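You operate a simulated robot arm through the tools that you are given. There is no shell and no other tool.

You run a simulated robot arm. Do the job below in one go: nothing can be reset, and whatever is moved stays where it is left.

TASK
Scrub the grease off the filter in the rack with the pad and degreaser paste.
Fine: put the pad back and shut the tin. Where these are worked on the way, their far stop is far enough and under half their travel is too little: lid of the paste tin. What is to be rubbed or washed off counts as gone when no trace of it is left.

It is judged by the outcome, as a careful person would: the job done as asked, and still so three seconds after it is handed in. It fails if anything else is knocked over, pushed out of place, dropped, spilled or broken. A push-on lid holds only when it is set on centred and level and pressed home; a screw cap is set on level and turned clockwise until tight.

THE ROBOT
A 6-joint arm with a two-finger gripper, fixed in place. Base frame: the origin is on the floor under the middle of its stand, x ahead of it, y to its left, z up; the work surface is at about z = 800. Lengths are in mm, angles in degrees, forces in N, time in s.
With the tool pointing down near the work surface it reaches from about 100 to 700 mm from the base axis. Its first joint turns from -66.0 to 66.0 degrees. Payload 2.45 kg.
The tool frame sits at the grasp point between the pads (the TCP): z along the fingers, y along the line on which they close. The tips reach 30 mm beyond it. The gripper opens to 106 mm; its body begins 79 mm behind the TCP.
Orientation is that of the tool frame in the base frame, as a unit quaternion [w, x, y, z]. With the fingers straight down and closing along the base's y, the tool's x points along the base's -x, its y along +y and its z along -z.

THE INTERFACE
- The arm moves only by the tool servo_tool. Its argument "series" is one flat list of numbers, 7 for each row, row after row: the shift along the tool's x, y, z in mm, then the turn, a rotation vector about the tool's x, y, z in degrees, then the opening, from 0 (shut) to 1 (fully open). In form: [x, y, z, ax, ay, az, claw, x, y, z, ax, ay, az, claw, ...]. A call has 1 to 20 rows; each row shifts and turns the commanded pose from where the row before left it, along the tool's axes as they then stand. Each row takes 0.2 s and may step no farther than 50 mm and 8.6 degrees from the row before; otherwise, or with a gripper value out of range, the whole call is refused. Where a pose cannot be reached the arm comes as near as it can. A force on the tool above 40 N (or 10 N above the force at the start of the call, whichever is more), or a blocked arm, ends the call early, and 0.2 s more pass. The fingers move at their own pace (about 153 mm/s each) and stop on an object; they squeeze with about 30 N. The grip force told is the motor's: it shows also when the fingers shut on nothing. Time passes only in rows, and 0.2 s behind the last, so rows that do not move let the fingers close. The reply holds the time, the measured pose of the TCP, the force on the tool along the base axes, the opening and the grip force, in the units named above and with some noise, with the torque about the TCP (base axes, N m) and any sound that the robot's microphone picked up.
- Cameras (640 x 400 px; columns grow to the right, rows downward): "scene" is fixed at [77.9, 452.2, 1393.1]; the picture's right is [-0.33, -0.95, 0.00], its down [-0.65, 0.22, -0.73] and it looks along [0.69, -0.24, -0.68] (base axes); focal length 214 px, centre (320, 200). "wrist" rides on the gripper at [76, -2, -106] in the tool frame; the picture's right is [0.02, 1.00, 0.00], its down [-0.78, 0.02, -0.62] and it looks along [-0.62, 0.01, 0.78] (tool axes); focal length 247 px, centre (320, 200). There is no depth. A picture from a camera that has moved, and an enlarged one, comes with that camera's place and axes in the base frame and with its lens.
- capture(camera): a new picture of that camera. It takes no simulated time.
- close_up(camera, box): a new picture of the part [left, top, right, bottom] of that camera's present view, enlarged. It takes no simulated time.
- sign_off(): hands the job in; it is judged then, once.

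Places have to be worked out from the pictures, the camera data and where the tool is seen. Open the gripper and draw the arm clear of the work before you hand the job in, unless the task says otherwise.

The tools are called after "Request:" by a JSON object that holds its "name" and its "arguments". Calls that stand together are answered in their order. servo_tool: Moves the arm, as the interface text tells. Its arguments: {"type":"object","properties":{"series":{"type":"array","items":{"type":"number"}}},"required":["series"]} The other tools are called the same way: capture (camera) takes a picture; close_up (camera, box) takes an enlarged picture of a part of a camera's view; sign_off () hands the job in.

At the start:

```text
time_s: 0.0
tcp_pos: [258.9, 226.4, 1288.5]
tcp_rot: [0.0, 0.0, 1.0, -0.001]
ft_force: [1.0, 0.3, 1.4]
ft_torque: [0.02, -0.04, -0.02]
grip_width: 106.2
grasp_force: 0.0
```

scene: 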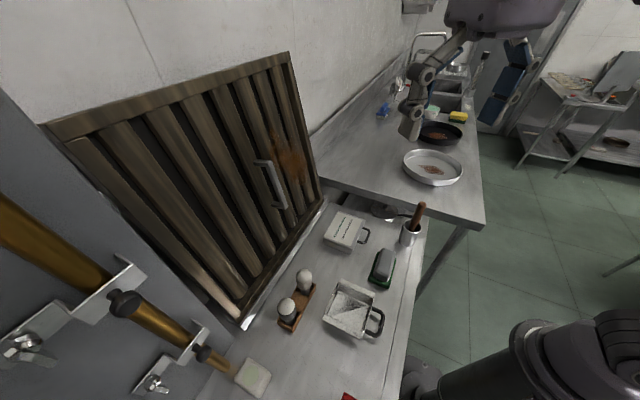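
wrist: 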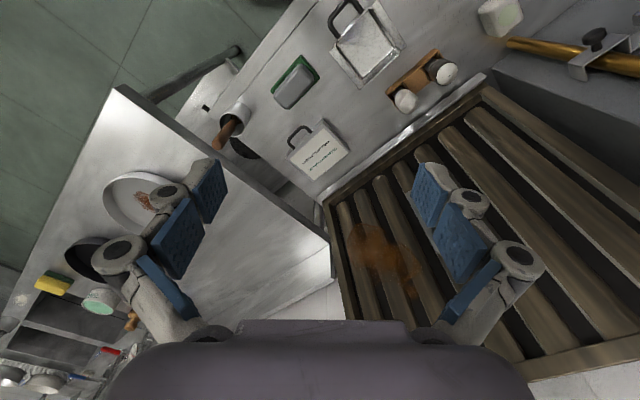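

I start by looking closer at the scene: a baffle filter leans in a rack with an orange-brown grease spot, and several items lie on the table in front. I take enlarged pictures to identify the pad, tin and lid.

Request:
{"name": "close_up", "arguments": {"camera": "scene", "box": [220, 180, 440, 400]}}

Request:
{"name": "close_up", "arguments": {"camera": "scene", "box": [220, 80, 380, 240]}}

Request:
{"name": "close_up", "arguments": {"camera": "wrist", "box": [200, 0, 540, 210]}}

Request:
{"name": "close_up", "arguments": {"camera": "scene", "box": [360, 20, 500, 200]}}

```text
1.82 times, centred on (330, 290) of scene
camera zoom: at [77.9, 452.2, 1393.1], right [-0.33, -0.95, 0.0], down [-0.65, 0.22, -0.73], along [0.69, -0.24, -0.68], focal length 390 px, centre (302, 36)
```

zoom: 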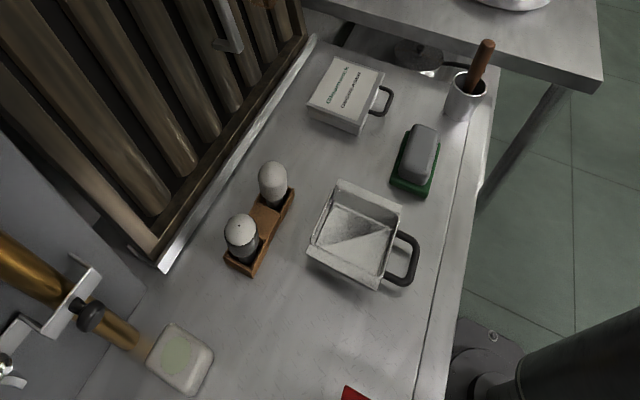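

```text
2.50 times, centred on (300, 160) of scene
camera zoom: at [77.9, 452.2, 1393.1], right [-0.33, -0.95, 0.0], down [-0.65, 0.22, -0.73], along [0.69, -0.24, -0.68], focal length 536 px, centre (370, 300)
```

zoom: 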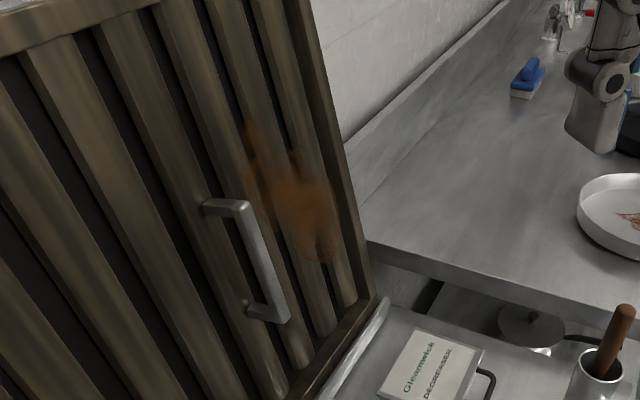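

```text
1.88 times, centred on (370, 105) of wrist
camera zoom: at [181.8, 225.5, 1393.5], right [-0.02, 1.0, 0.0], down [0.78, 0.02, 0.62], along [0.62, 0.01, -0.78], focal length 465 px, centre (226, 379)
```

zoom: 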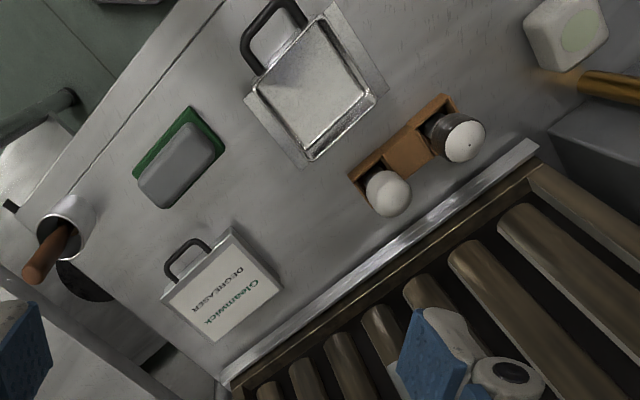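

```text
2.22 times, centred on (430, 110) of scene
camera zoom: at [77.9, 452.2, 1393.1], right [-0.33, -0.95, 0.0], down [-0.65, 0.22, -0.73], along [0.69, -0.24, -0.68], focal length 477 px, centre (76, 400)
```

zoom: 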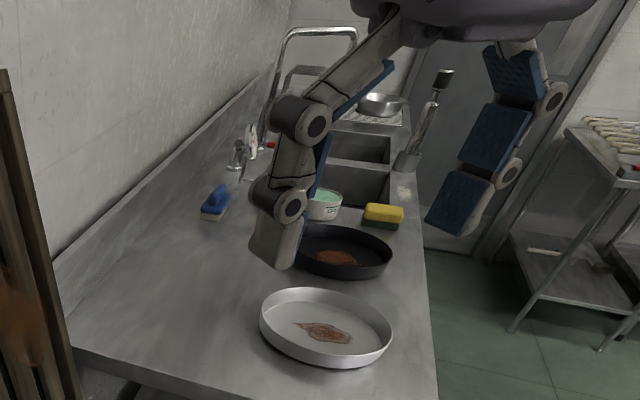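

I zoom in further on the pad, the degreaser tin and the open box to tell how they are built.

Request:
{"name": "close_up", "arguments": {"camera": "wrist", "box": [250, 30, 350, 110]}}

Request:
{"name": "close_up", "arguments": {"camera": "wrist", "box": [270, 100, 370, 190]}}

Request:
{"name": "close_up", "arguments": {"camera": "scene", "box": [310, 200, 440, 290]}}

Request:
{"name": "close_up", "arguments": {"camera": "wrist", "box": [310, 0, 420, 90]}}

Request:
{"name": "close_up", "arguments": {"camera": "wrist", "box": [320, 180, 480, 310]}}

```text
5.00 times, centred on (300, 70) of wrist
camera zoom: at [181.8, 225.5, 1393.5], right [-0.02, 1.0, 0.0], down [0.78, 0.02, 0.62], along [0.62, 0.01, -0.78], focal length 1235 px, centre (420, 850)
```

zoom: 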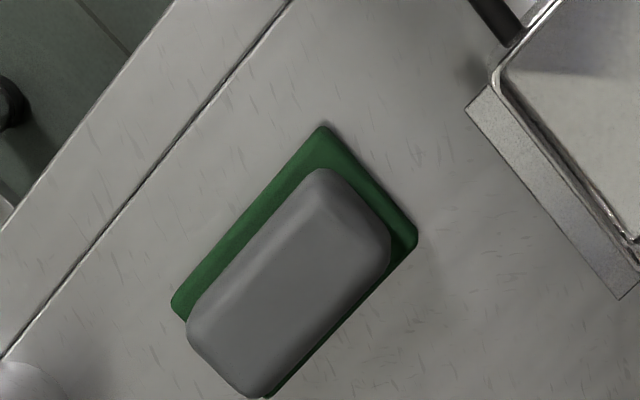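

```text
4.44 times, centred on (320, 145) of wrist
camera zoom: at [181.8, 225.5, 1393.5], right [-0.02, 1.0, 0.0], down [0.78, 0.02, 0.62], along [0.62, 0.01, -0.78], focal length 1098 px, centre (320, 444)
```

zoom: 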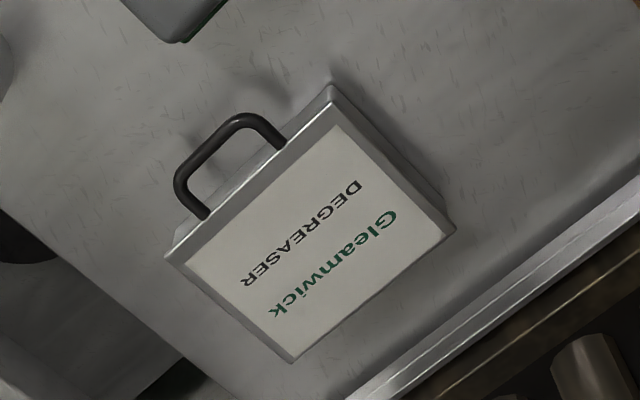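

```text
4.44 times, centred on (375, 245) of scene
camera zoom: at [77.9, 452.2, 1393.1], right [-0.33, -0.95, 0.0], down [-0.65, 0.22, -0.73], along [0.69, -0.24, -0.68], focal length 953 px, centre (76, 0)
```

zoom: 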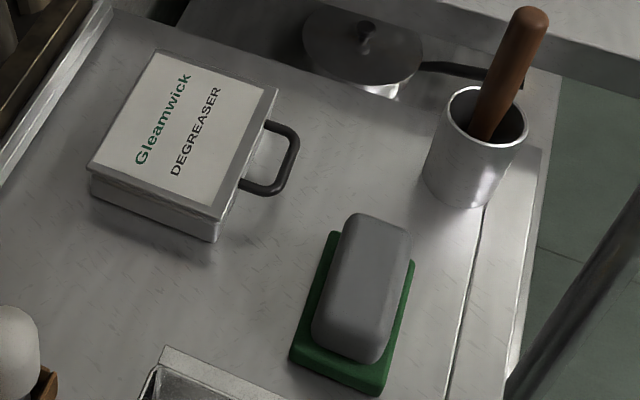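

```text
4.44 times, centred on (365, 45) of wrist
camera zoom: at [181.8, 225.5, 1393.5], right [-0.02, 1.0, 0.0], down [0.78, 0.02, 0.62], along [0.62, 0.01, -0.78], focal length 1098 px, centre (120, 889)
```

zoom: 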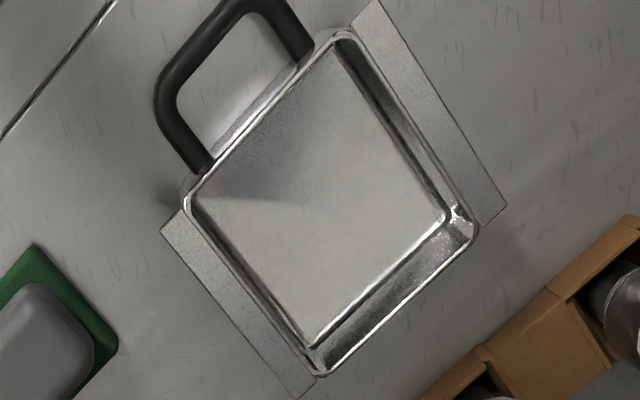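

```text
3.08 times, centred on (400, 245) of wrist
camera zoom: at [181.8, 225.5, 1393.5], right [-0.02, 1.0, 0.0], down [0.78, 0.02, 0.62], along [0.62, 0.01, -0.78], focal length 760 px, centre (74, 62)
```

zoom: 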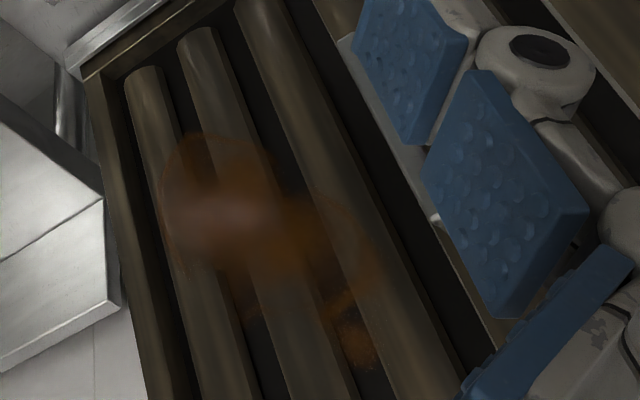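

The tin "Gleamwick DEGREASER" has a handle on its lid edge, and the grey pad sits on a green rest with its long side parallel to the rack. I move the gripper lower and turn it 45° toward the rack for a better look at pad and tin.

Request:
{"name": "servo_tool", "arguments": {"series": [-6.9, -17.7, 39.7, 0, 0, 0, 1, -6.9, -17.7, 39.7, 0, 0, 0, 1, -6.9, -17.7, 39.7, 0, 0, 0, 1, -6.9, -17.7, 39.7, 0, 0, 0, 1, -6.9, -17.7, 39.7, 0, 0, 0, 1, -6.9, -17.7, 39.7, 0, 0, 0, 1, 0, 0, 0, 0, 0, -7.5, 1, 0, 0, 0, 0, 0, -7.5, 1, 0, 0, 0, 0, 0, -7.5, 1, 0, 0, 0, 0, 0, -7.5, 1, 0, 0, 0, 0, 0, -7.5, 1, 0, 0, 0, 0, 0, -7.5, 1, 0, 0, 0, 0, 0, 0, 1]}}

Request:
{"name": "capture", "arguments": {"camera": "wrist"}}

Request:
{"name": "capture", "arguments": {"camera": "scene"}}

```text
time_s: 2.8
tcp_pos: [298.9, 119.9, 1049.3]
tcp_rot: [0.0, -0.384, 0.924, 0.0]
ft_force: [-0.3, -0.9, -0.5]
ft_torque: [-0.02, 0.03, -0.01]
grip_width: 106.1
grasp_force: 0.0
```

```text
taken
camera wrist: at [246.6, 64.9, 1155.0], right [-0.72, 0.69, 0.0], down [0.54, 0.57, 0.62], along [0.43, 0.45, -0.78], focal length 247 px, centre (320, 200)
```

wrist: 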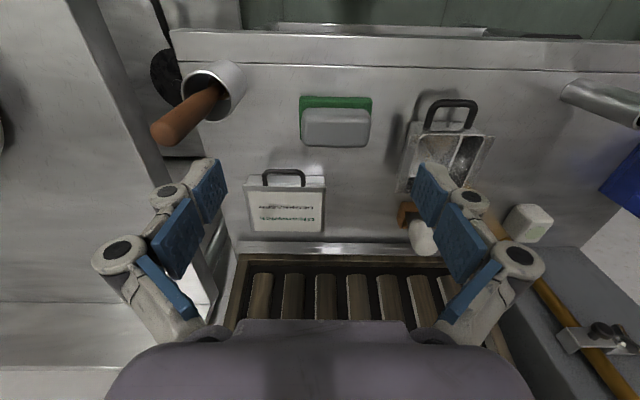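

```text
taken
```

scene: 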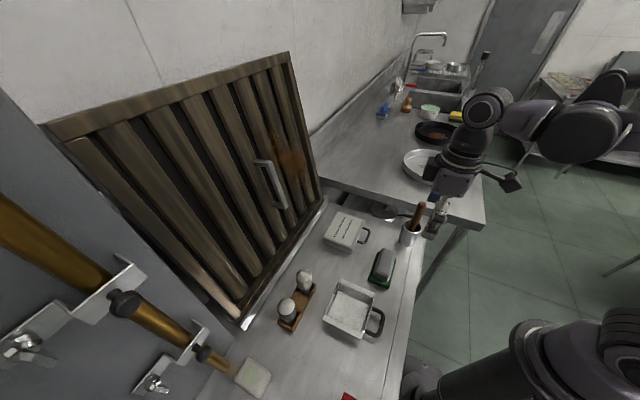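

Now the view is aligned with the counter. I zoom in on tin and pad from this viewpoint.

Request:
{"name": "close_up", "arguments": {"camera": "wrist", "box": [230, 150, 350, 250]}}

Request:
{"name": "close_up", "arguments": {"camera": "wrist", "box": [280, 80, 400, 160]}}

Request:
{"name": "close_up", "arguments": {"camera": "wrist", "box": [390, 80, 510, 200]}}

Request:
{"name": "close_up", "arguments": {"camera": "wrist", "box": [130, 30, 270, 150]}}

```text
4.00 times, centred on (290, 200) of wrist
camera zoom: at [246.6, 64.9, 1155.0], right [-0.72, 0.69, 0.0], down [0.54, 0.57, 0.62], along [0.43, 0.45, -0.78], focal length 988 px, centre (440, 200)
```

zoom: 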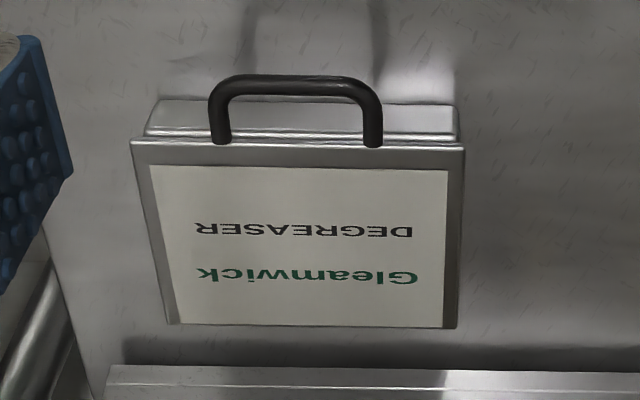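

```text
5.00 times, centred on (340, 120) of wrist
camera zoom: at [246.6, 64.9, 1155.0], right [-0.72, 0.69, 0.0], down [0.54, 0.57, 0.62], along [0.43, 0.45, -0.78], focal length 1235 px, centre (220, 600)
```

zoom: 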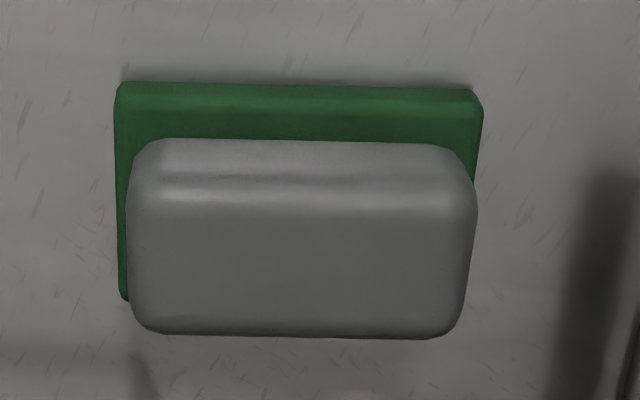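

```text
3.33 times, centred on (450, 140) of wrist
camera zoom: at [246.6, 64.9, 1155.0], right [-0.72, 0.69, 0.0], down [0.54, 0.57, 0.62], along [0.43, 0.45, -0.78], focal length 823 px, centre (-113, 400)
```

zoom: 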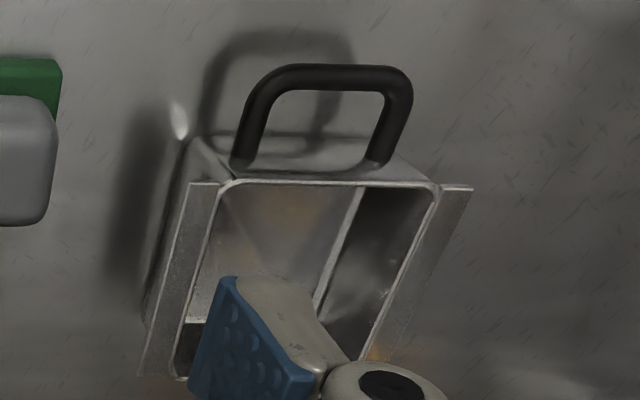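

```text
3.33 times, centred on (200, 90) of wrist
camera zoom: at [246.6, 64.9, 1155.0], right [-0.72, 0.69, 0.0], down [0.54, 0.57, 0.62], along [0.43, 0.45, -0.78], focal length 823 px, centre (720, 567)
```

zoom: 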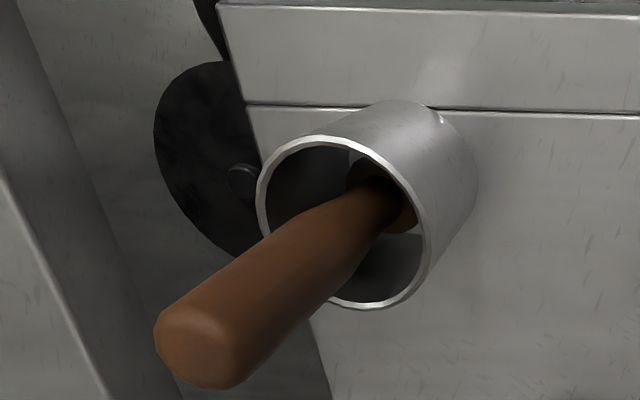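

Lid top measures about 101 × 131 mm at z≈840, with the handle bar about 30 mm in front of its edge. I check the finger shape from the fixed camera and zoom on the tin's back edge for signs of a hinge.

Request:
{"name": "close_up", "arguments": {"camera": "scene", "box": [400, 150, 540, 250]}}

Request:
{"name": "close_up", "arguments": {"camera": "scene", "box": [316, 200, 376, 260]}}

Request:
{"name": "close_up", "arguments": {"camera": "scene", "box": [355, 235, 415, 295]}}

```text
4.00 times, centred on (470, 200) of scene
camera zoom: at [77.9, 452.2, 1393.1], right [-0.33, -0.95, 0.0], down [-0.65, 0.22, -0.73], along [0.69, -0.24, -0.68], focal length 858 px, centre (-280, 200)
```

zoom: 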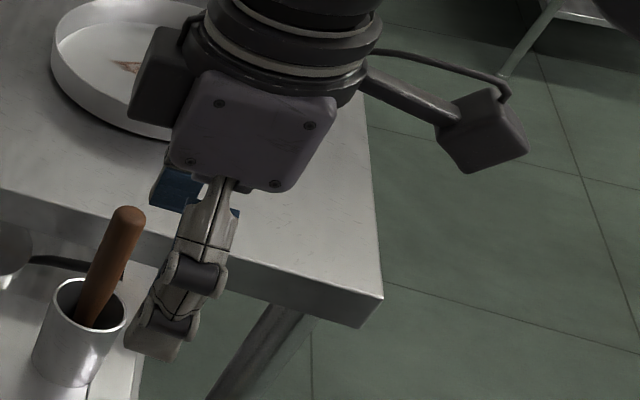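

```text
6.67 times, centred on (346, 230) of scene
camera zoom: at [77.9, 452.2, 1393.1], right [-0.33, -0.95, 0.0], down [-0.65, 0.22, -0.73], along [0.69, -0.24, -0.68], focal length 1430 px, centre (147, 0)
```

zoom: 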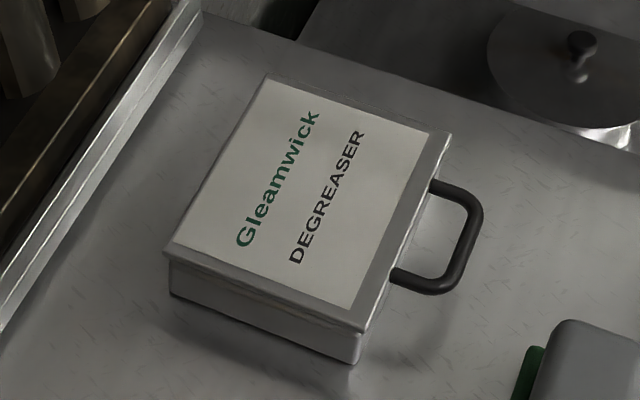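

```text
6.67 times, centred on (385, 265) of scene
camera zoom: at [77.9, 452.2, 1393.1], right [-0.33, -0.95, 0.0], down [-0.65, 0.22, -0.73], along [0.69, -0.24, -0.68], focal length 1430 px, centre (-113, -233)
```

zoom: 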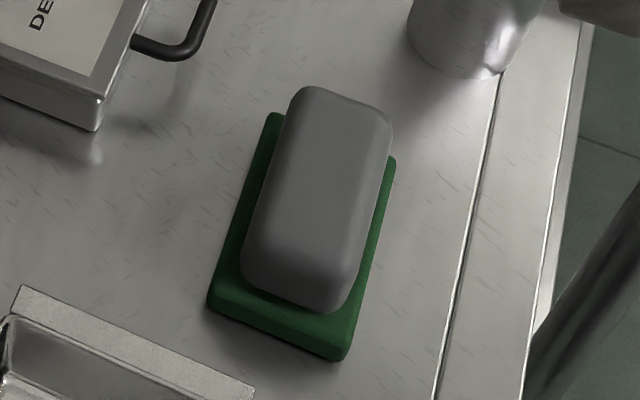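

To judge finger thickness near the tips I shut the gripper here in free air and take wrist pictures.

Request:
{"name": "servo_tool", "arguments": {"series": [0, 0, 0, 0, 0, 0, 0.1, 0, 0, 0, 0, 0, 0, 0.1, 0, 0, 0, 0, 0, 0, 0.1, 0, 0, 0, 0, 0, 0, 0.1]}}

Request:
{"name": "capture", "arguments": {"camera": "wrist"}}

Request:
{"name": "close_up", "arguments": {"camera": "scene", "box": [400, 150, 540, 250]}}

```text
time_s: 3.8
tcp_pos: [300.0, 120.6, 1049.0]
tcp_rot: [0.001, -0.383, 0.924, 0.0]
ft_force: [-0.8, -0.1, -0.3]
ft_torque: [0.03, 0.0, 0.0]
grip_width: 10.6
grasp_force: 0.1
```

```text
taken
camera wrist: at [246.4, 65.0, 1155.0], right [-0.72, 0.69, 0.0], down [0.54, 0.57, 0.62], along [0.43, 0.45, -0.78], focal length 247 px, centre (320, 200)
```

wrist: 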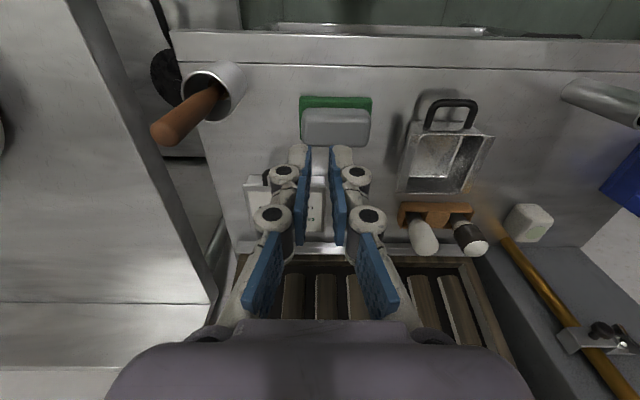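

```text
4.00 times, centred on (470, 200) of scene
camera zoom: at [77.9, 452.2, 1393.1], right [-0.33, -0.95, 0.0], down [-0.65, 0.22, -0.73], along [0.69, -0.24, -0.68], focal length 858 px, centre (-280, 200)
```

zoom: 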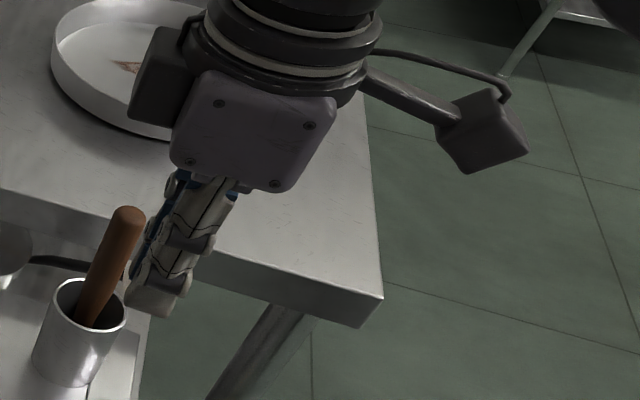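

Fingers are about 12–13 mm thick at the tips and 24 mm wide. I plan to grip the lid handle bar (about F=420 mm ahead along the 45° line) with the fingers closing front-to-back and the tool pitched 30° forward, so I turn and tilt the tool in place here in free space.

Request:
{"name": "servo_tool", "arguments": {"series": [0, 0, 0, 0, 0, 7.5, 0.17, 0, 0, 0, 0, 0, 7.5, 0.17, 0, 0, 0, 0, 0, 7.5, 0.17, 0, 0, 0, 0, 0, 7.5, 0.17, 0, 0, 0, 0, 0, 7.5, 0.17, 0, 0, 0, 0, 0, 7.5, 0.17, 0, 0, 0, 0, 0, 7.5, 0.17, 0, 0, 0, 0, 0, 7.5, 0.17, 0, 0, 0, 0, 0, 7.5, 0.17, 0, 0, 0, 0, 0, 7.5, 0.17, 0, 0, 0, 0, 0, 7.5, 0.17, 0, 0, 0, 0, 0, 7.5, 0.17, 0, 0, 0, -7.5, 0, 0, 0.17, 0, 0, 0, -7.5, 0, 0, 0.17, 0, 0, 0, -7.5, 0, 0, 0.17, 0, 0, 0, -7.5, 0, 0, 0.17, 0, 0, 0, 0, 0, 0, 0.17]}}

Request:
{"name": "capture", "arguments": {"camera": "scene"}}

Request:
{"name": "capture", "arguments": {"camera": "wrist"}}

```text
time_s: 7.4
tcp_pos: [300.3, 120.4, 1048.4]
tcp_rot: [0.098, 0.369, 0.892, 0.24]
ft_force: [0.4, -1.0, -0.6]
ft_torque: [0.0, 0.0, 0.0]
grip_width: 18.1
grasp_force: 0.1
```

```text
taken
```

scene: 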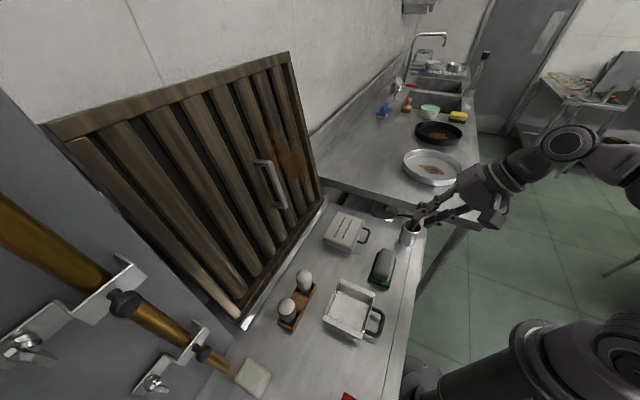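

```text
taken
camera wrist: at [207.0, 135.2, 1139.2], right [0.6, 0.63, 0.5], down [0.34, -0.76, 0.55], along [0.73, -0.15, -0.67], focal length 247 px, centre (320, 200)
```

wrist: 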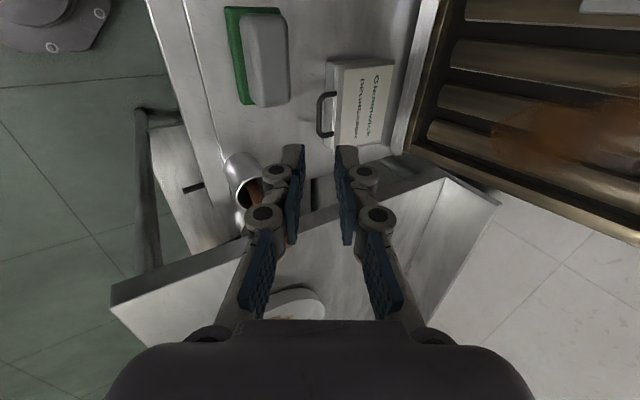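

The tool is pitched 30° forward with the fingers closing front-to-back. I move to a spot about 60 mm short of the handle bar and look from the side.

Request:
{"name": "servo_tool", "arguments": {"series": [-9.8, 0.2, 36.7, 0, 0, 0, 0.17, -9.8, 0.2, 36.7, 0, 0, 0, 0.17, -9.8, 0.2, 36.7, 0, 0, 0, 0.17, -9.8, 0.2, 36.7, 0, 0, 0, 0.17, -9.8, 0.2, 36.7, 0, 0, 0, 0.17, 0, 0, 0, 0, 0, 0, 0.17]}}

Request:
{"name": "capture", "arguments": {"camera": "wrist"}}

Request:
{"name": "close_up", "arguments": {"camera": "scene", "box": [310, 180, 440, 290]}}

```text
time_s: 8.8
tcp_pos: [401.9, 154.4, 891.9]
tcp_rot: [0.1, 0.369, 0.893, 0.239]
ft_force: [0.0, 0.2, 0.0]
ft_torque: [0.03, 0.01, -0.02]
grip_width: 18.1
grasp_force: 0.2
```

```text
taken
camera wrist: at [308.4, 169.5, 982.5], right [0.6, 0.63, 0.5], down [0.34, -0.76, 0.55], along [0.72, -0.15, -0.67], focal length 247 px, centre (320, 200)
```

wrist: 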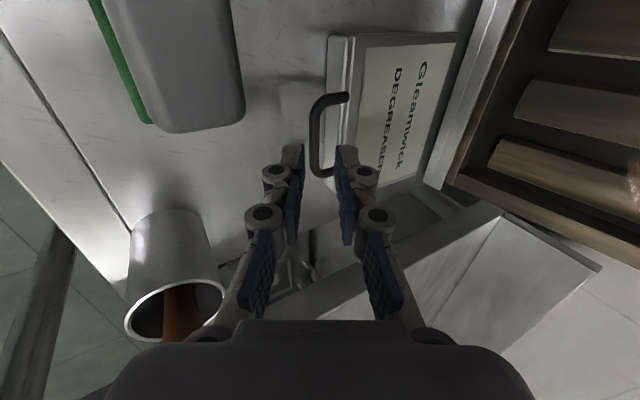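

```text
3.64 times, centred on (375, 235) of scene
camera zoom: at [77.9, 452.2, 1393.1], right [-0.33, -0.95, 0.0], down [-0.65, 0.22, -0.73], along [0.69, -0.24, -0.68], focal length 780 px, centre (120, 73)
```

zoom: 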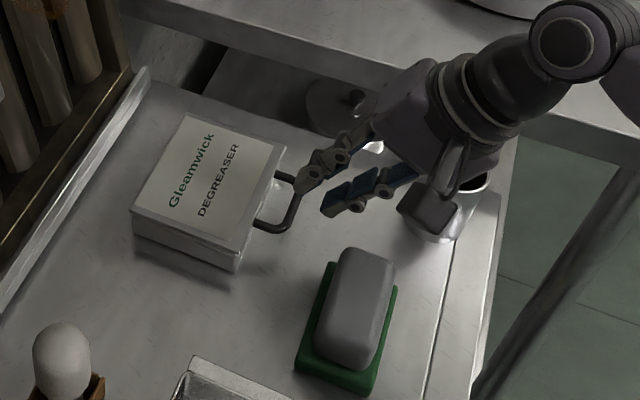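

I zoom in on the handle to measure the bar and its alignment with the fingertip gap.

Request:
{"name": "close_up", "arguments": {"camera": "wrist", "box": [270, 70, 400, 200]}}

```text
3.08 times, centred on (335, 135) of wrist
camera zoom: at [308.4, 169.5, 982.5], right [0.6, 0.63, 0.5], down [0.34, -0.76, 0.55], along [0.72, -0.15, -0.67], focal length 760 px, centre (274, 400)
```

zoom: 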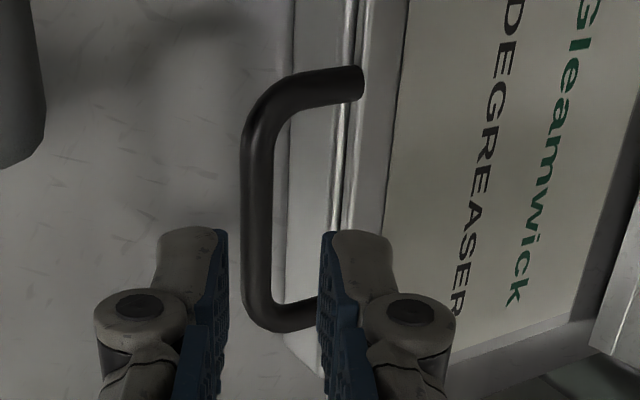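

The bar sits about 4 mm to the robot side of the gap centre and about 60 mm ahead along the tool axis. I shift by −4 mm in tool y, then advance 40 mm so the bar lies about 10 mm inside the fingertips.

Request:
{"name": "servo_tool", "arguments": {"series": [0, -4, 0, 0, 0, 0, 0.17, 0, 0, 20, 0, 0, 0, 0.17, 0, 0, 10, 0, 0, 0, 0.17, 0, 0, 10, 0, 0, 0, 0.17, 0, 0, 0, 0, 0, 0, 0.17]}}

Request:
{"name": "close_up", "arguments": {"camera": "wrist", "box": [270, 70, 400, 200]}}

Request:
{"name": "close_up", "arguments": {"camera": "scene", "box": [330, 190, 430, 270]}}

```text
time_s: 10.0
tcp_pos: [414.0, 165.3, 855.3]
tcp_rot: [0.099, 0.369, 0.893, 0.238]
ft_force: [0.0, 1.1, -0.2]
ft_torque: [0.02, -0.01, 0.04]
grip_width: 18.0
grasp_force: 0.0
```

```text
3.08 times, centred on (335, 135) of wrist
camera zoom: at [320.3, 179.9, 945.2], right [0.6, 0.63, 0.5], down [0.34, -0.76, 0.55], along [0.72, -0.15, -0.67], focal length 760 px, centre (274, 400)
```

zoom: 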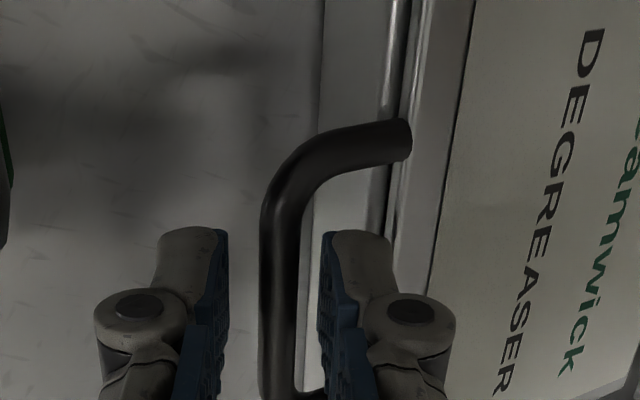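

```text
5.00 times, centred on (380, 230) of scene
camera zoom: at [77.9, 452.2, 1393.1], right [-0.33, -0.95, 0.0], down [-0.65, 0.22, -0.73], along [0.69, -0.24, -0.68], focal length 1072 px, centre (20, 50)
```

zoom: 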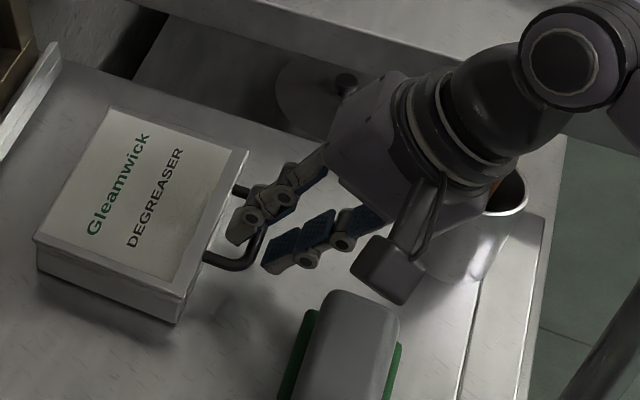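

The bar lies centred between the fingertips. I close the gripper on it.

Request:
{"name": "servo_tool", "arguments": {"series": [0, 0, 0, 0, 0, 0, 0.0, 0, 0, 0, 0, 0, 0, 0.0, 0, 0, 0, 0, 0, 0, 0.0]}}

Request:
{"name": "close_up", "arguments": {"camera": "wrist", "box": [270, 70, 400, 200]}}

```text
time_s: 10.8
tcp_pos: [415.3, 166.1, 855.2]
tcp_rot: [0.1, 0.37, 0.892, 0.24]
ft_force: [13.4, 13.1, 1.8]
ft_torque: [0.78, 0.1, -0.52]
grip_width: 7.6
grasp_force: 35.6
```

```text
3.08 times, centred on (335, 135) of wrist
camera zoom: at [321.2, 180.7, 945.5], right [0.6, 0.63, 0.5], down [0.34, -0.77, 0.55], along [0.73, -0.15, -0.67], focal length 760 px, centre (274, 400)
```

zoom: 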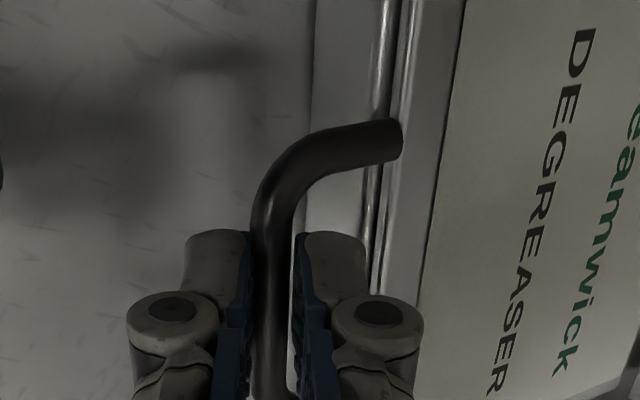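

The grip is on (7.6 mm bar) with a forward load of about 19 N, so I relax by 1.5 mm along tool y before testing which way the lid moves.

Request:
{"name": "servo_tool", "arguments": {"series": [0, 1.5, 0, 0, 0, 0, 0.0, 0, 0, 0, 0, 0, 0, 0.0]}}

```text
time_s: 11.4
tcp_pos: [415.1, 166.2, 855.9]
tcp_rot: [0.101, 0.369, 0.892, 0.24]
ft_force: [14.2, 11.9, 2.7]
ft_torque: [0.82, 0.2, -0.49]
grip_width: 7.3
grasp_force: 35.5
```

The forward load stays, so I check with the fixed camera whether the tin has shifted compared with before.

Request:
{"name": "close_up", "arguments": {"camera": "scene", "box": [316, 200, 376, 260]}}

Request:
{"name": "close_up", "arguments": {"camera": "wrist", "box": [270, 100, 370, 200]}}

```text
6.67 times, centred on (346, 230) of scene
camera zoom: at [78.2, 452.5, 1393.0], right [-0.33, -0.95, 0.0], down [-0.65, 0.22, -0.73], along [0.69, -0.24, -0.68], focal length 1430 px, centre (147, 0)
```

zoom: 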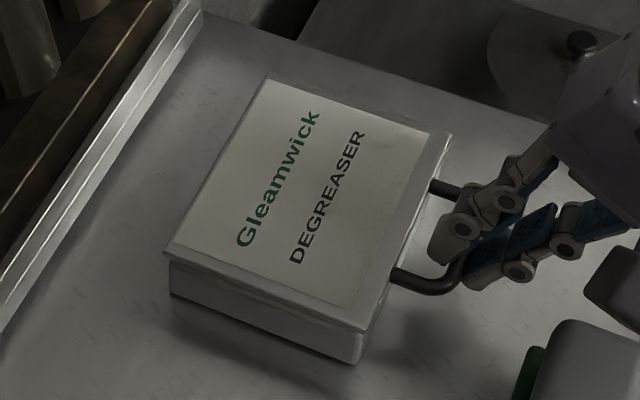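

```text
4.00 times, centred on (320, 150) of wrist
camera zoom: at [321.1, 181.0, 945.5], right [0.6, 0.63, 0.5], down [0.34, -0.76, 0.55], along [0.73, -0.15, -0.67], focal length 988 px, centre (320, 400)
```

zoom: 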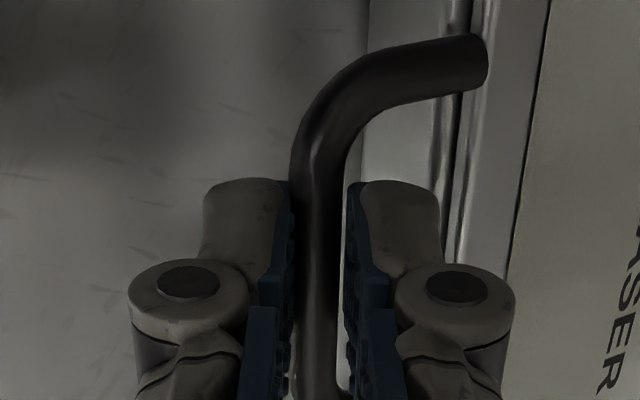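

The tin has not moved. I test lifting the handle straight up by 6 mm and watch the force.

Request:
{"name": "servo_tool", "arguments": {"series": [0, 1, -1.73, 0, 0, 0, 0.0, 0, 1, -1.73, 0, 0, 0, 0.0, 0, 1, -1.73, 0, 0, 0, 0.0, 0, 0, 0, 0, 0, 0, 0]}}

Request:
{"name": "close_up", "arguments": {"camera": "scene", "box": [316, 200, 376, 260]}}

```text
time_s: 12.4
tcp_pos: [414.0, 166.1, 862.1]
tcp_rot: [0.101, 0.37, 0.891, 0.242]
ft_force: [20.6, 18.9, -2.3]
ft_torque: [0.61, -0.22, -0.65]
grip_width: 7.4
grasp_force: 35.0
```

```text
6.67 times, centred on (346, 230) of scene
camera zoom: at [78.4, 452.7, 1392.9], right [-0.33, -0.95, 0.0], down [-0.65, 0.22, -0.73], along [0.69, -0.24, -0.68], focal length 1430 px, centre (147, 0)
```

zoom: 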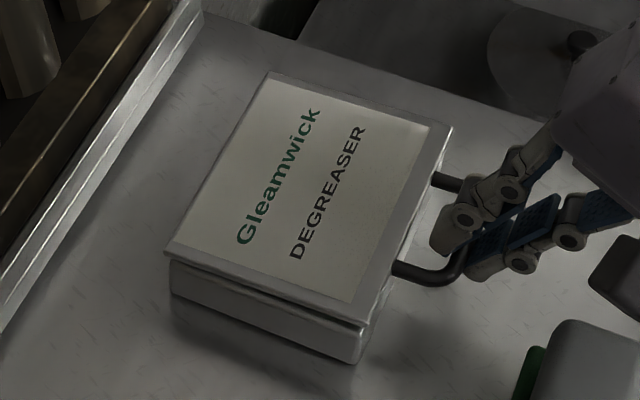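

The lid hinges at its back edge and opens upward. I relieve the forward pull by 2 mm and follow an arc of about 125 mm radius up to roughly 33°.

Request:
{"name": "servo_tool", "arguments": {"series": [0, 1.73, 1.0, 0, 0, 0, 0.0, 0, 6.33, -8.87, 0, 0, 0, 0, 0, 7.08, -8.29, 0, 0, 0, 0, 0, 7.78, -7.65, 0, 0, 0, 0, 0, 8.41, -6.93, 0, 0, 0, 0, 0, 8.98, -6.18, 0, 0, 0, 0, 0, 9.5, -5.37, 0, 0, 0, 0, 0, 0, 0, 0, 0, 0, 0]}}

Request:
{"name": "close_up", "arguments": {"camera": "scene", "box": [310, 170, 430, 270]}}

Request:
{"name": "capture", "arguments": {"camera": "wrist"}}

```text
time_s: 14.2
tcp_pos: [427.4, 179.2, 921.9]
tcp_rot: [0.1, 0.37, 0.892, 0.238]
ft_force: [6.3, -3.6, -1.1]
ft_torque: [-0.05, -0.05, -0.58]
grip_width: 7.4
grasp_force: 35.8
```

```text
4.00 times, centred on (370, 220) of scene
camera zoom: at [78.1, 452.1, 1393.1], right [-0.33, -0.94, 0.0], down [-0.65, 0.22, -0.73], along [0.69, -0.24, -0.68], focal length 858 px, centre (120, 120)
```

zoom: 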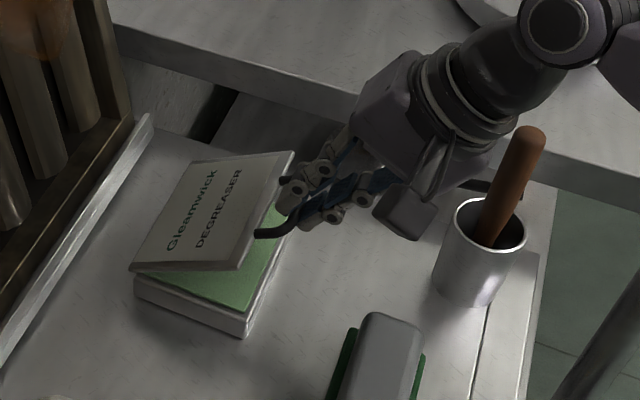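

```text
taken
camera wrist: at [335.2, 195.0, 1012.9], right [0.6, 0.63, 0.5], down [0.34, -0.76, 0.55], along [0.72, -0.16, -0.67], focal length 247 px, centre (320, 200)
```

wrist: 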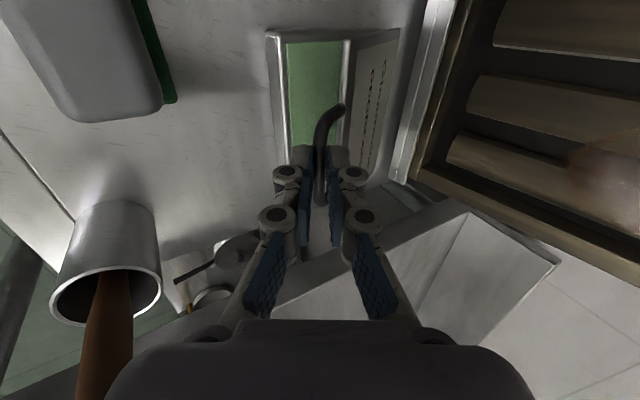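

The lid swings open smoothly with little force and green paste is visible. I continue the arc to about 68°.

Request:
{"name": "servo_tool", "arguments": {"series": [0, 9.92, -4.52, 0, 0, 0, 0, 0, 10.28, -3.64, 0, 0, 0, 0, 0, 10.56, -2.73, 0, 0, 0, 0, 0, 10.76, -1.8, 0, 0, 0, 0, 0, 10.87, -0.86, 0, 0, 0, 0, 0, 10.91, 0.1, 0, 0, 0, 0, 0, 10.85, 1.05, 0, 0, 0, 0, 0, 0, 0, 0, 0, 0, 0]}}

Request:
{"name": "close_up", "arguments": {"camera": "scene", "box": [290, 140, 430, 260]}}

Request:
{"name": "capture", "arguments": {"camera": "wrist"}}

```text
time_s: 16.0
tcp_pos: [471.1, 221.7, 971.3]
tcp_rot: [0.099, 0.369, 0.892, 0.239]
ft_force: [-8.3, -6.0, 22.2]
ft_torque: [0.09, -0.06, 0.1]
grip_width: 7.1
grasp_force: 35.3
```

```text
3.33 times, centred on (360, 200) of scene
camera zoom: at [77.4, 451.9, 1393.2], right [-0.33, -0.95, 0.0], down [-0.65, 0.22, -0.73], along [0.69, -0.24, -0.68], focal length 715 px, centre (187, 200)
```

zoom: 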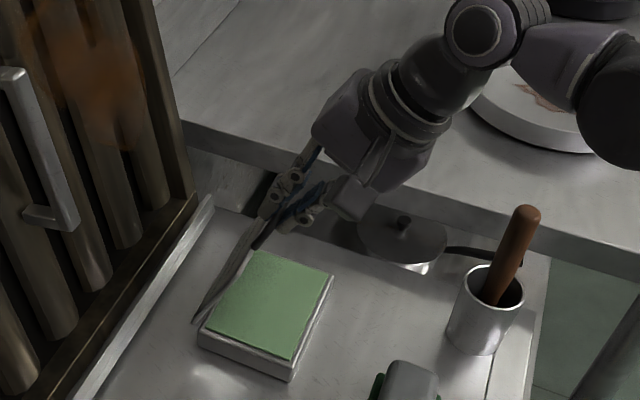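

```text
taken
camera wrist: at [376.9, 236.5, 1061.5], right [0.6, 0.63, 0.5], down [0.34, -0.76, 0.55], along [0.73, -0.15, -0.67], focal length 247 px, centre (320, 200)
```

wrist: 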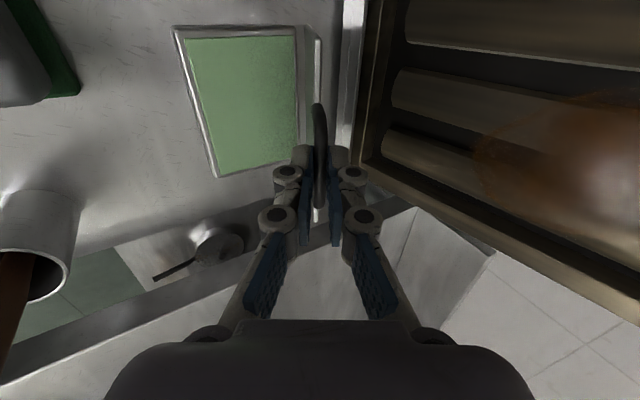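

The tin's interior is full of green paste. The load suggests the true hinge is near F=543, Z=843 with radius 121, so I correct outward 1.5 mm and continue to about 93°.

Request:
{"name": "servo_tool", "arguments": {"series": [0, 0.22, -1.49, 0, 0, 0, 0, 0, 10.38, 1.93, 0, 0, 0, 0, 0, 10.17, 2.82, 0, 0, 0, 0, 0, 9.88, 3.7, 0, 0, 0, 0, 0, 9.53, 4.54, 0, 0, 0, 0, 0, 9.1, 5.36, 0, 0, 0, 0, 0, 0, 0, 0, 0, 0, 0]}}

Request:
{"name": "close_up", "arguments": {"camera": "scene", "box": [290, 140, 430, 260]}}

Request:
{"name": "capture", "arguments": {"camera": "wrist"}}

```text
time_s: 17.6
tcp_pos: [506.7, 256.9, 981.6]
tcp_rot: [0.1, 0.37, 0.892, 0.241]
ft_force: [-1.3, 1.1, 38.0]
ft_torque: [0.13, -0.39, 0.42]
grip_width: 6.8
grasp_force: 35.2
```

```text
3.33 times, centred on (360, 200) of scene
camera zoom: at [77.2, 452.0, 1393.2], right [-0.33, -0.95, 0.0], down [-0.65, 0.22, -0.73], along [0.69, -0.24, -0.68], focal length 715 px, centre (187, 200)
```

zoom: 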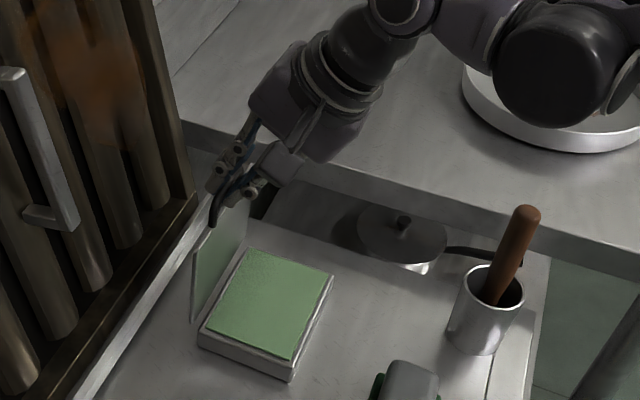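

```text
taken
camera wrist: at [412.8, 272.5, 1071.5], right [0.6, 0.63, 0.5], down [0.34, -0.76, 0.55], along [0.73, -0.15, -0.67], focal length 247 px, centre (320, 200)
```

wrist: 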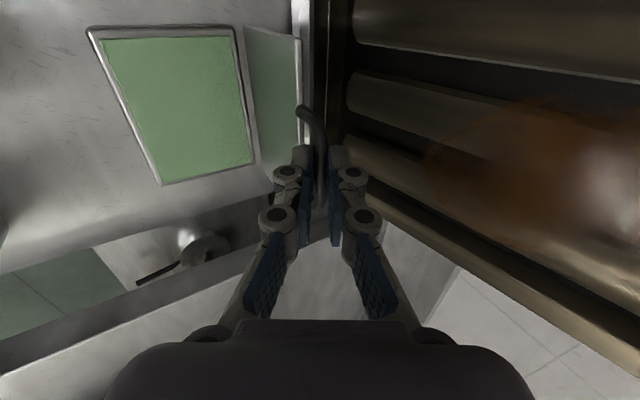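

The lid is now about vertical and presses up on the fingers (38 N), so I raise 2.5 mm to relieve it and then push a bit farther back in small steps to find the stop.

Request:
{"name": "servo_tool", "arguments": {"series": [0, 1.25, -2.17, 0, 0, 0, 0, 0, 0, 0, 0, 0, 0, 0]}}

Request:
{"name": "servo_tool", "arguments": {"series": [0, 4.3, 2.6, 0, 0, 0, 0, 0, 4.2, 2.8, 0, 0, 0, 0, 0, 4.1, 3.0, 0, 0, 0, 0, 0, 0, 0, 0, 0, 0, 0]}}

Request:
{"name": "close_up", "arguments": {"camera": "scene", "box": [290, 140, 430, 260]}}

```text
time_s: 18.2
tcp_pos: [506.0, 256.9, 981.9]
tcp_rot: [0.099, 0.369, 0.894, 0.236]
ft_force: [-0.4, 1.2, -17.7]
ft_torque: [-0.6, -0.41, 0.07]
grip_width: 7.1
grasp_force: 35.2
```

```text
time_s: 19.2
tcp_pos: [517.0, 268.3, 981.5]
tcp_rot: [0.099, 0.37, 0.893, 0.237]
ft_force: [2.4, -5.3, -35.9]
ft_torque: [-0.61, -0.02, 0.29]
grip_width: 6.8
grasp_force: 35.3
```

```text
3.33 times, centred on (360, 200) of scene
camera zoom: at [78.5, 452.4, 1393.0], right [-0.33, -0.94, 0.0], down [-0.65, 0.22, -0.73], along [0.69, -0.24, -0.68], focal length 715 px, centre (187, 200)
```

zoom: 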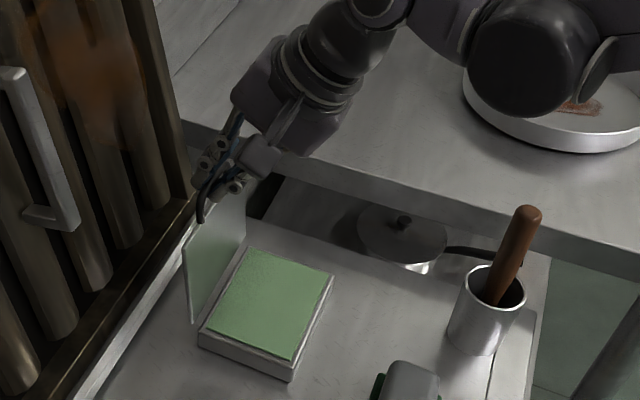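

The lid is slightly past vertical with a 36 N downward pull; I lower 1.6 mm to relieve it, then push on toward the stop in small steps.

Request:
{"name": "servo_tool", "arguments": {"series": [0, -0.8, 1.39, 0, 0, 0, 0, 0, 0, 0, 0, 0, 0, 0]}}

Request:
{"name": "servo_tool", "arguments": {"series": [0, 3.66, 3.4, 0, 0, 0, 0, 0, 3.53, 3.54, 0, 0, 0, 0, 0, 0, 0, 0, 0, 0, 0]}}

```text
time_s: 19.8
tcp_pos: [516.9, 267.7, 982.0]
tcp_rot: [0.101, 0.371, 0.892, 0.24]
ft_force: [7.4, -8.4, -4.4]
ft_torque: [-0.13, 0.01, 0.52]
grip_width: 7.2
grasp_force: 34.9
```

```text
time_s: 20.6
tcp_pos: [523.9, 275.5, 979.6]
tcp_rot: [0.1, 0.37, 0.892, 0.241]
ft_force: [10.0, -3.6, 25.6]
ft_torque: [0.16, -0.32, 0.6]
grip_width: 7.0
grasp_force: 35.2
```

No stop yet at about 100°. I relieve again by about 1 mm and keep following the arc.

Request:
{"name": "servo_tool", "arguments": {"series": [0, 0.55, -0.95, 0, 0, 0, 0, 0, 0, 0, 0, 0, 0, 0]}}

Request:
{"name": "servo_tool", "arguments": {"series": [0, 3.71, 3.35, 0, 0, 0, 0, 0, 3.6, 3.47, 0, 0, 0, 0, 0, 0, 0, 0, 0, 0, 0]}}

Request:
{"name": "close_up", "arguments": {"camera": "scene", "box": [290, 140, 430, 260]}}

Request:
{"name": "capture", "arguments": {"camera": "wrist"}}

```text
time_s: 21.2
tcp_pos: [524.0, 275.0, 979.5]
tcp_rot: [0.1, 0.37, 0.892, 0.241]
ft_force: [8.1, -4.2, 19.3]
ft_torque: [-0.15, -0.52, 0.36]
grip_width: 7.1
grasp_force: 34.9
```

```text
time_s: 22.0
tcp_pos: [527.9, 280.3, 978.0]
tcp_rot: [0.097, 0.37, 0.893, 0.238]
ft_force: [-19.2, -23.6, 21.7]
ft_torque: [-0.38, 0.06, 0.56]
grip_width: 6.9
grasp_force: 35.0
```

```text
3.33 times, centred on (360, 200) of scene
camera zoom: at [77.0, 451.4, 1393.4], right [-0.33, -0.94, 0.0], down [-0.65, 0.22, -0.73], along [0.69, -0.24, -0.68], focal length 715 px, centre (187, 200)
```

zoom: 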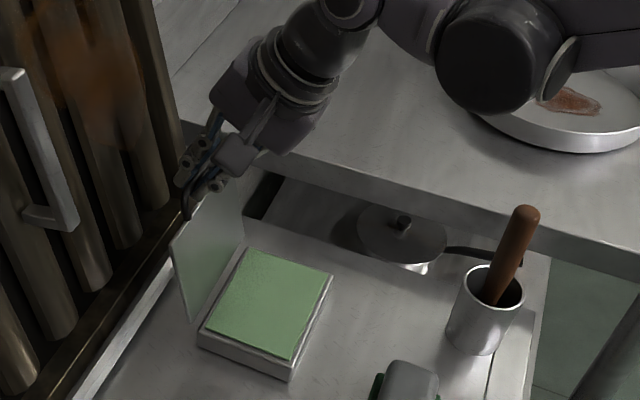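

```text
taken
camera wrist: at [435.2, 295.1, 1068.0], right [0.6, 0.63, 0.5], down [0.35, -0.76, 0.55], along [0.72, -0.16, -0.67], focal length 247 px, centre (320, 200)
```

wrist: 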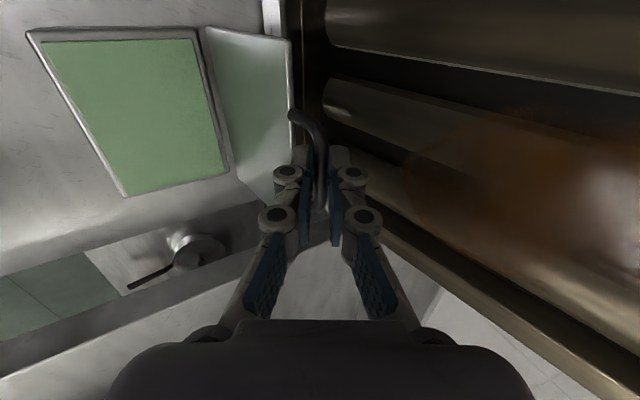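

The backward push now meets a firm stop (−30 N along the push) at about 103°, so the lid is fully open and past vertical. I ease off, open the fingers slightly and retreat along the tool axis.

Request:
{"name": "servo_tool", "arguments": {"series": [0, -1.0, -1.2, 0, 0, 0, 0, 0, 0, 0, 0, 0, 0, 0.17, 0, 0, 0, 0, 0, 0, 0.17, 0, 0, 0, 0, 0, 0, 0.17]}}

Request:
{"name": "close_up", "arguments": {"camera": "scene", "box": [290, 140, 430, 260]}}

Request:
{"name": "close_up", "arguments": {"camera": "wrist", "box": [250, 70, 390, 210]}}

```text
time_s: 23.0
tcp_pos: [529.4, 281.7, 978.0]
tcp_rot: [0.099, 0.37, 0.892, 0.238]
ft_force: [0.8, -0.1, 0.2]
ft_torque: [0.02, 0.01, -0.02]
grip_width: 18.1
grasp_force: 0.2
```

```text
3.33 times, centred on (360, 200) of scene
camera zoom: at [77.9, 452.2, 1393.1], right [-0.33, -0.95, 0.0], down [-0.65, 0.22, -0.73], along [0.69, -0.24, -0.68], focal length 715 px, centre (187, 200)
```

zoom: 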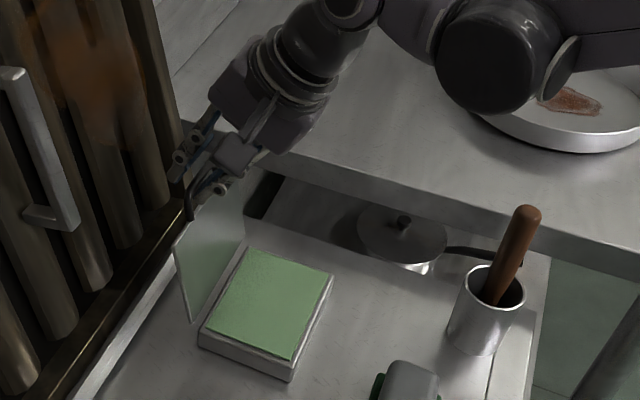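

```text
2.86 times, centred on (320, 140) of wrist
camera zoom: at [436.1, 296.6, 1068.3], right [0.6, 0.63, 0.5], down [0.34, -0.76, 0.55], along [0.73, -0.15, -0.67], focal length 706 px, centre (320, 371)
```

zoom: 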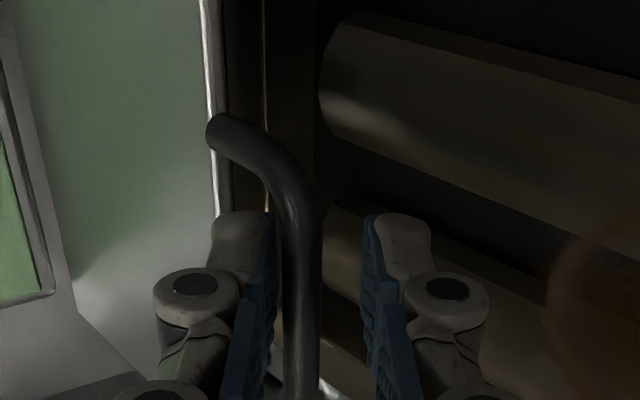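

The lid stays open with the gripper loose. I retreat back along the tool axis.

Request:
{"name": "servo_tool", "arguments": {"series": [0, 0, -15, 0, 0, 0, 0.17, 0, 0, -25, 0, 0, 0, 0.17, 0, 0, -40, 0, 0, 0, 0.17, 0, 0, -40, 0, 0, 0, 0.17, 0, 0, 0, 0, 0, 0, 0.17]}}

Request:
{"name": "capture", "arguments": {"camera": "wrist"}}

Request:
{"name": "close_up", "arguments": {"camera": "scene", "box": [290, 140, 430, 260]}}

```text
time_s: 24.2
tcp_pos: [485.4, 237.0, 1082.7]
tcp_rot: [0.099, 0.37, 0.892, 0.24]
ft_force: [-0.5, 0.3, -0.1]
ft_torque: [-0.02, 0.0, 0.04]
grip_width: 18.0
grasp_force: 0.0
```

```text
taken
camera wrist: at [393.6, 252.2, 1172.5], right [0.6, 0.63, 0.5], down [0.34, -0.76, 0.55], along [0.72, -0.15, -0.67], focal length 247 px, centre (320, 200)
```

wrist: 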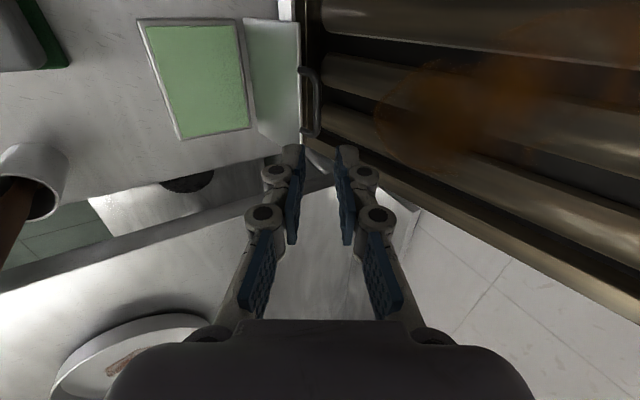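

```text
3.33 times, centred on (360, 200) of scene
camera zoom: at [77.9, 452.2, 1393.1], right [-0.33, -0.95, 0.0], down [-0.65, 0.22, -0.73], along [0.69, -0.24, -0.68], focal length 715 px, centre (187, 200)
```

zoom: 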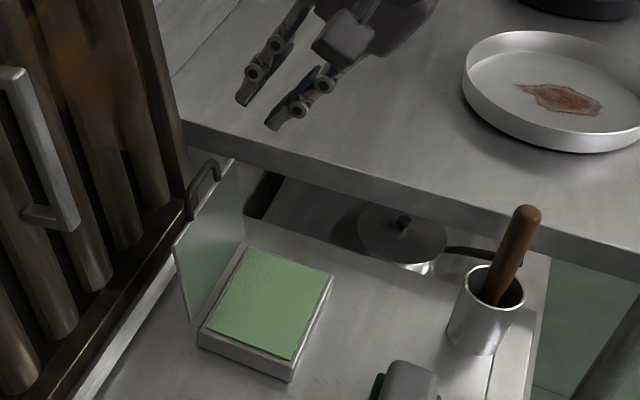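

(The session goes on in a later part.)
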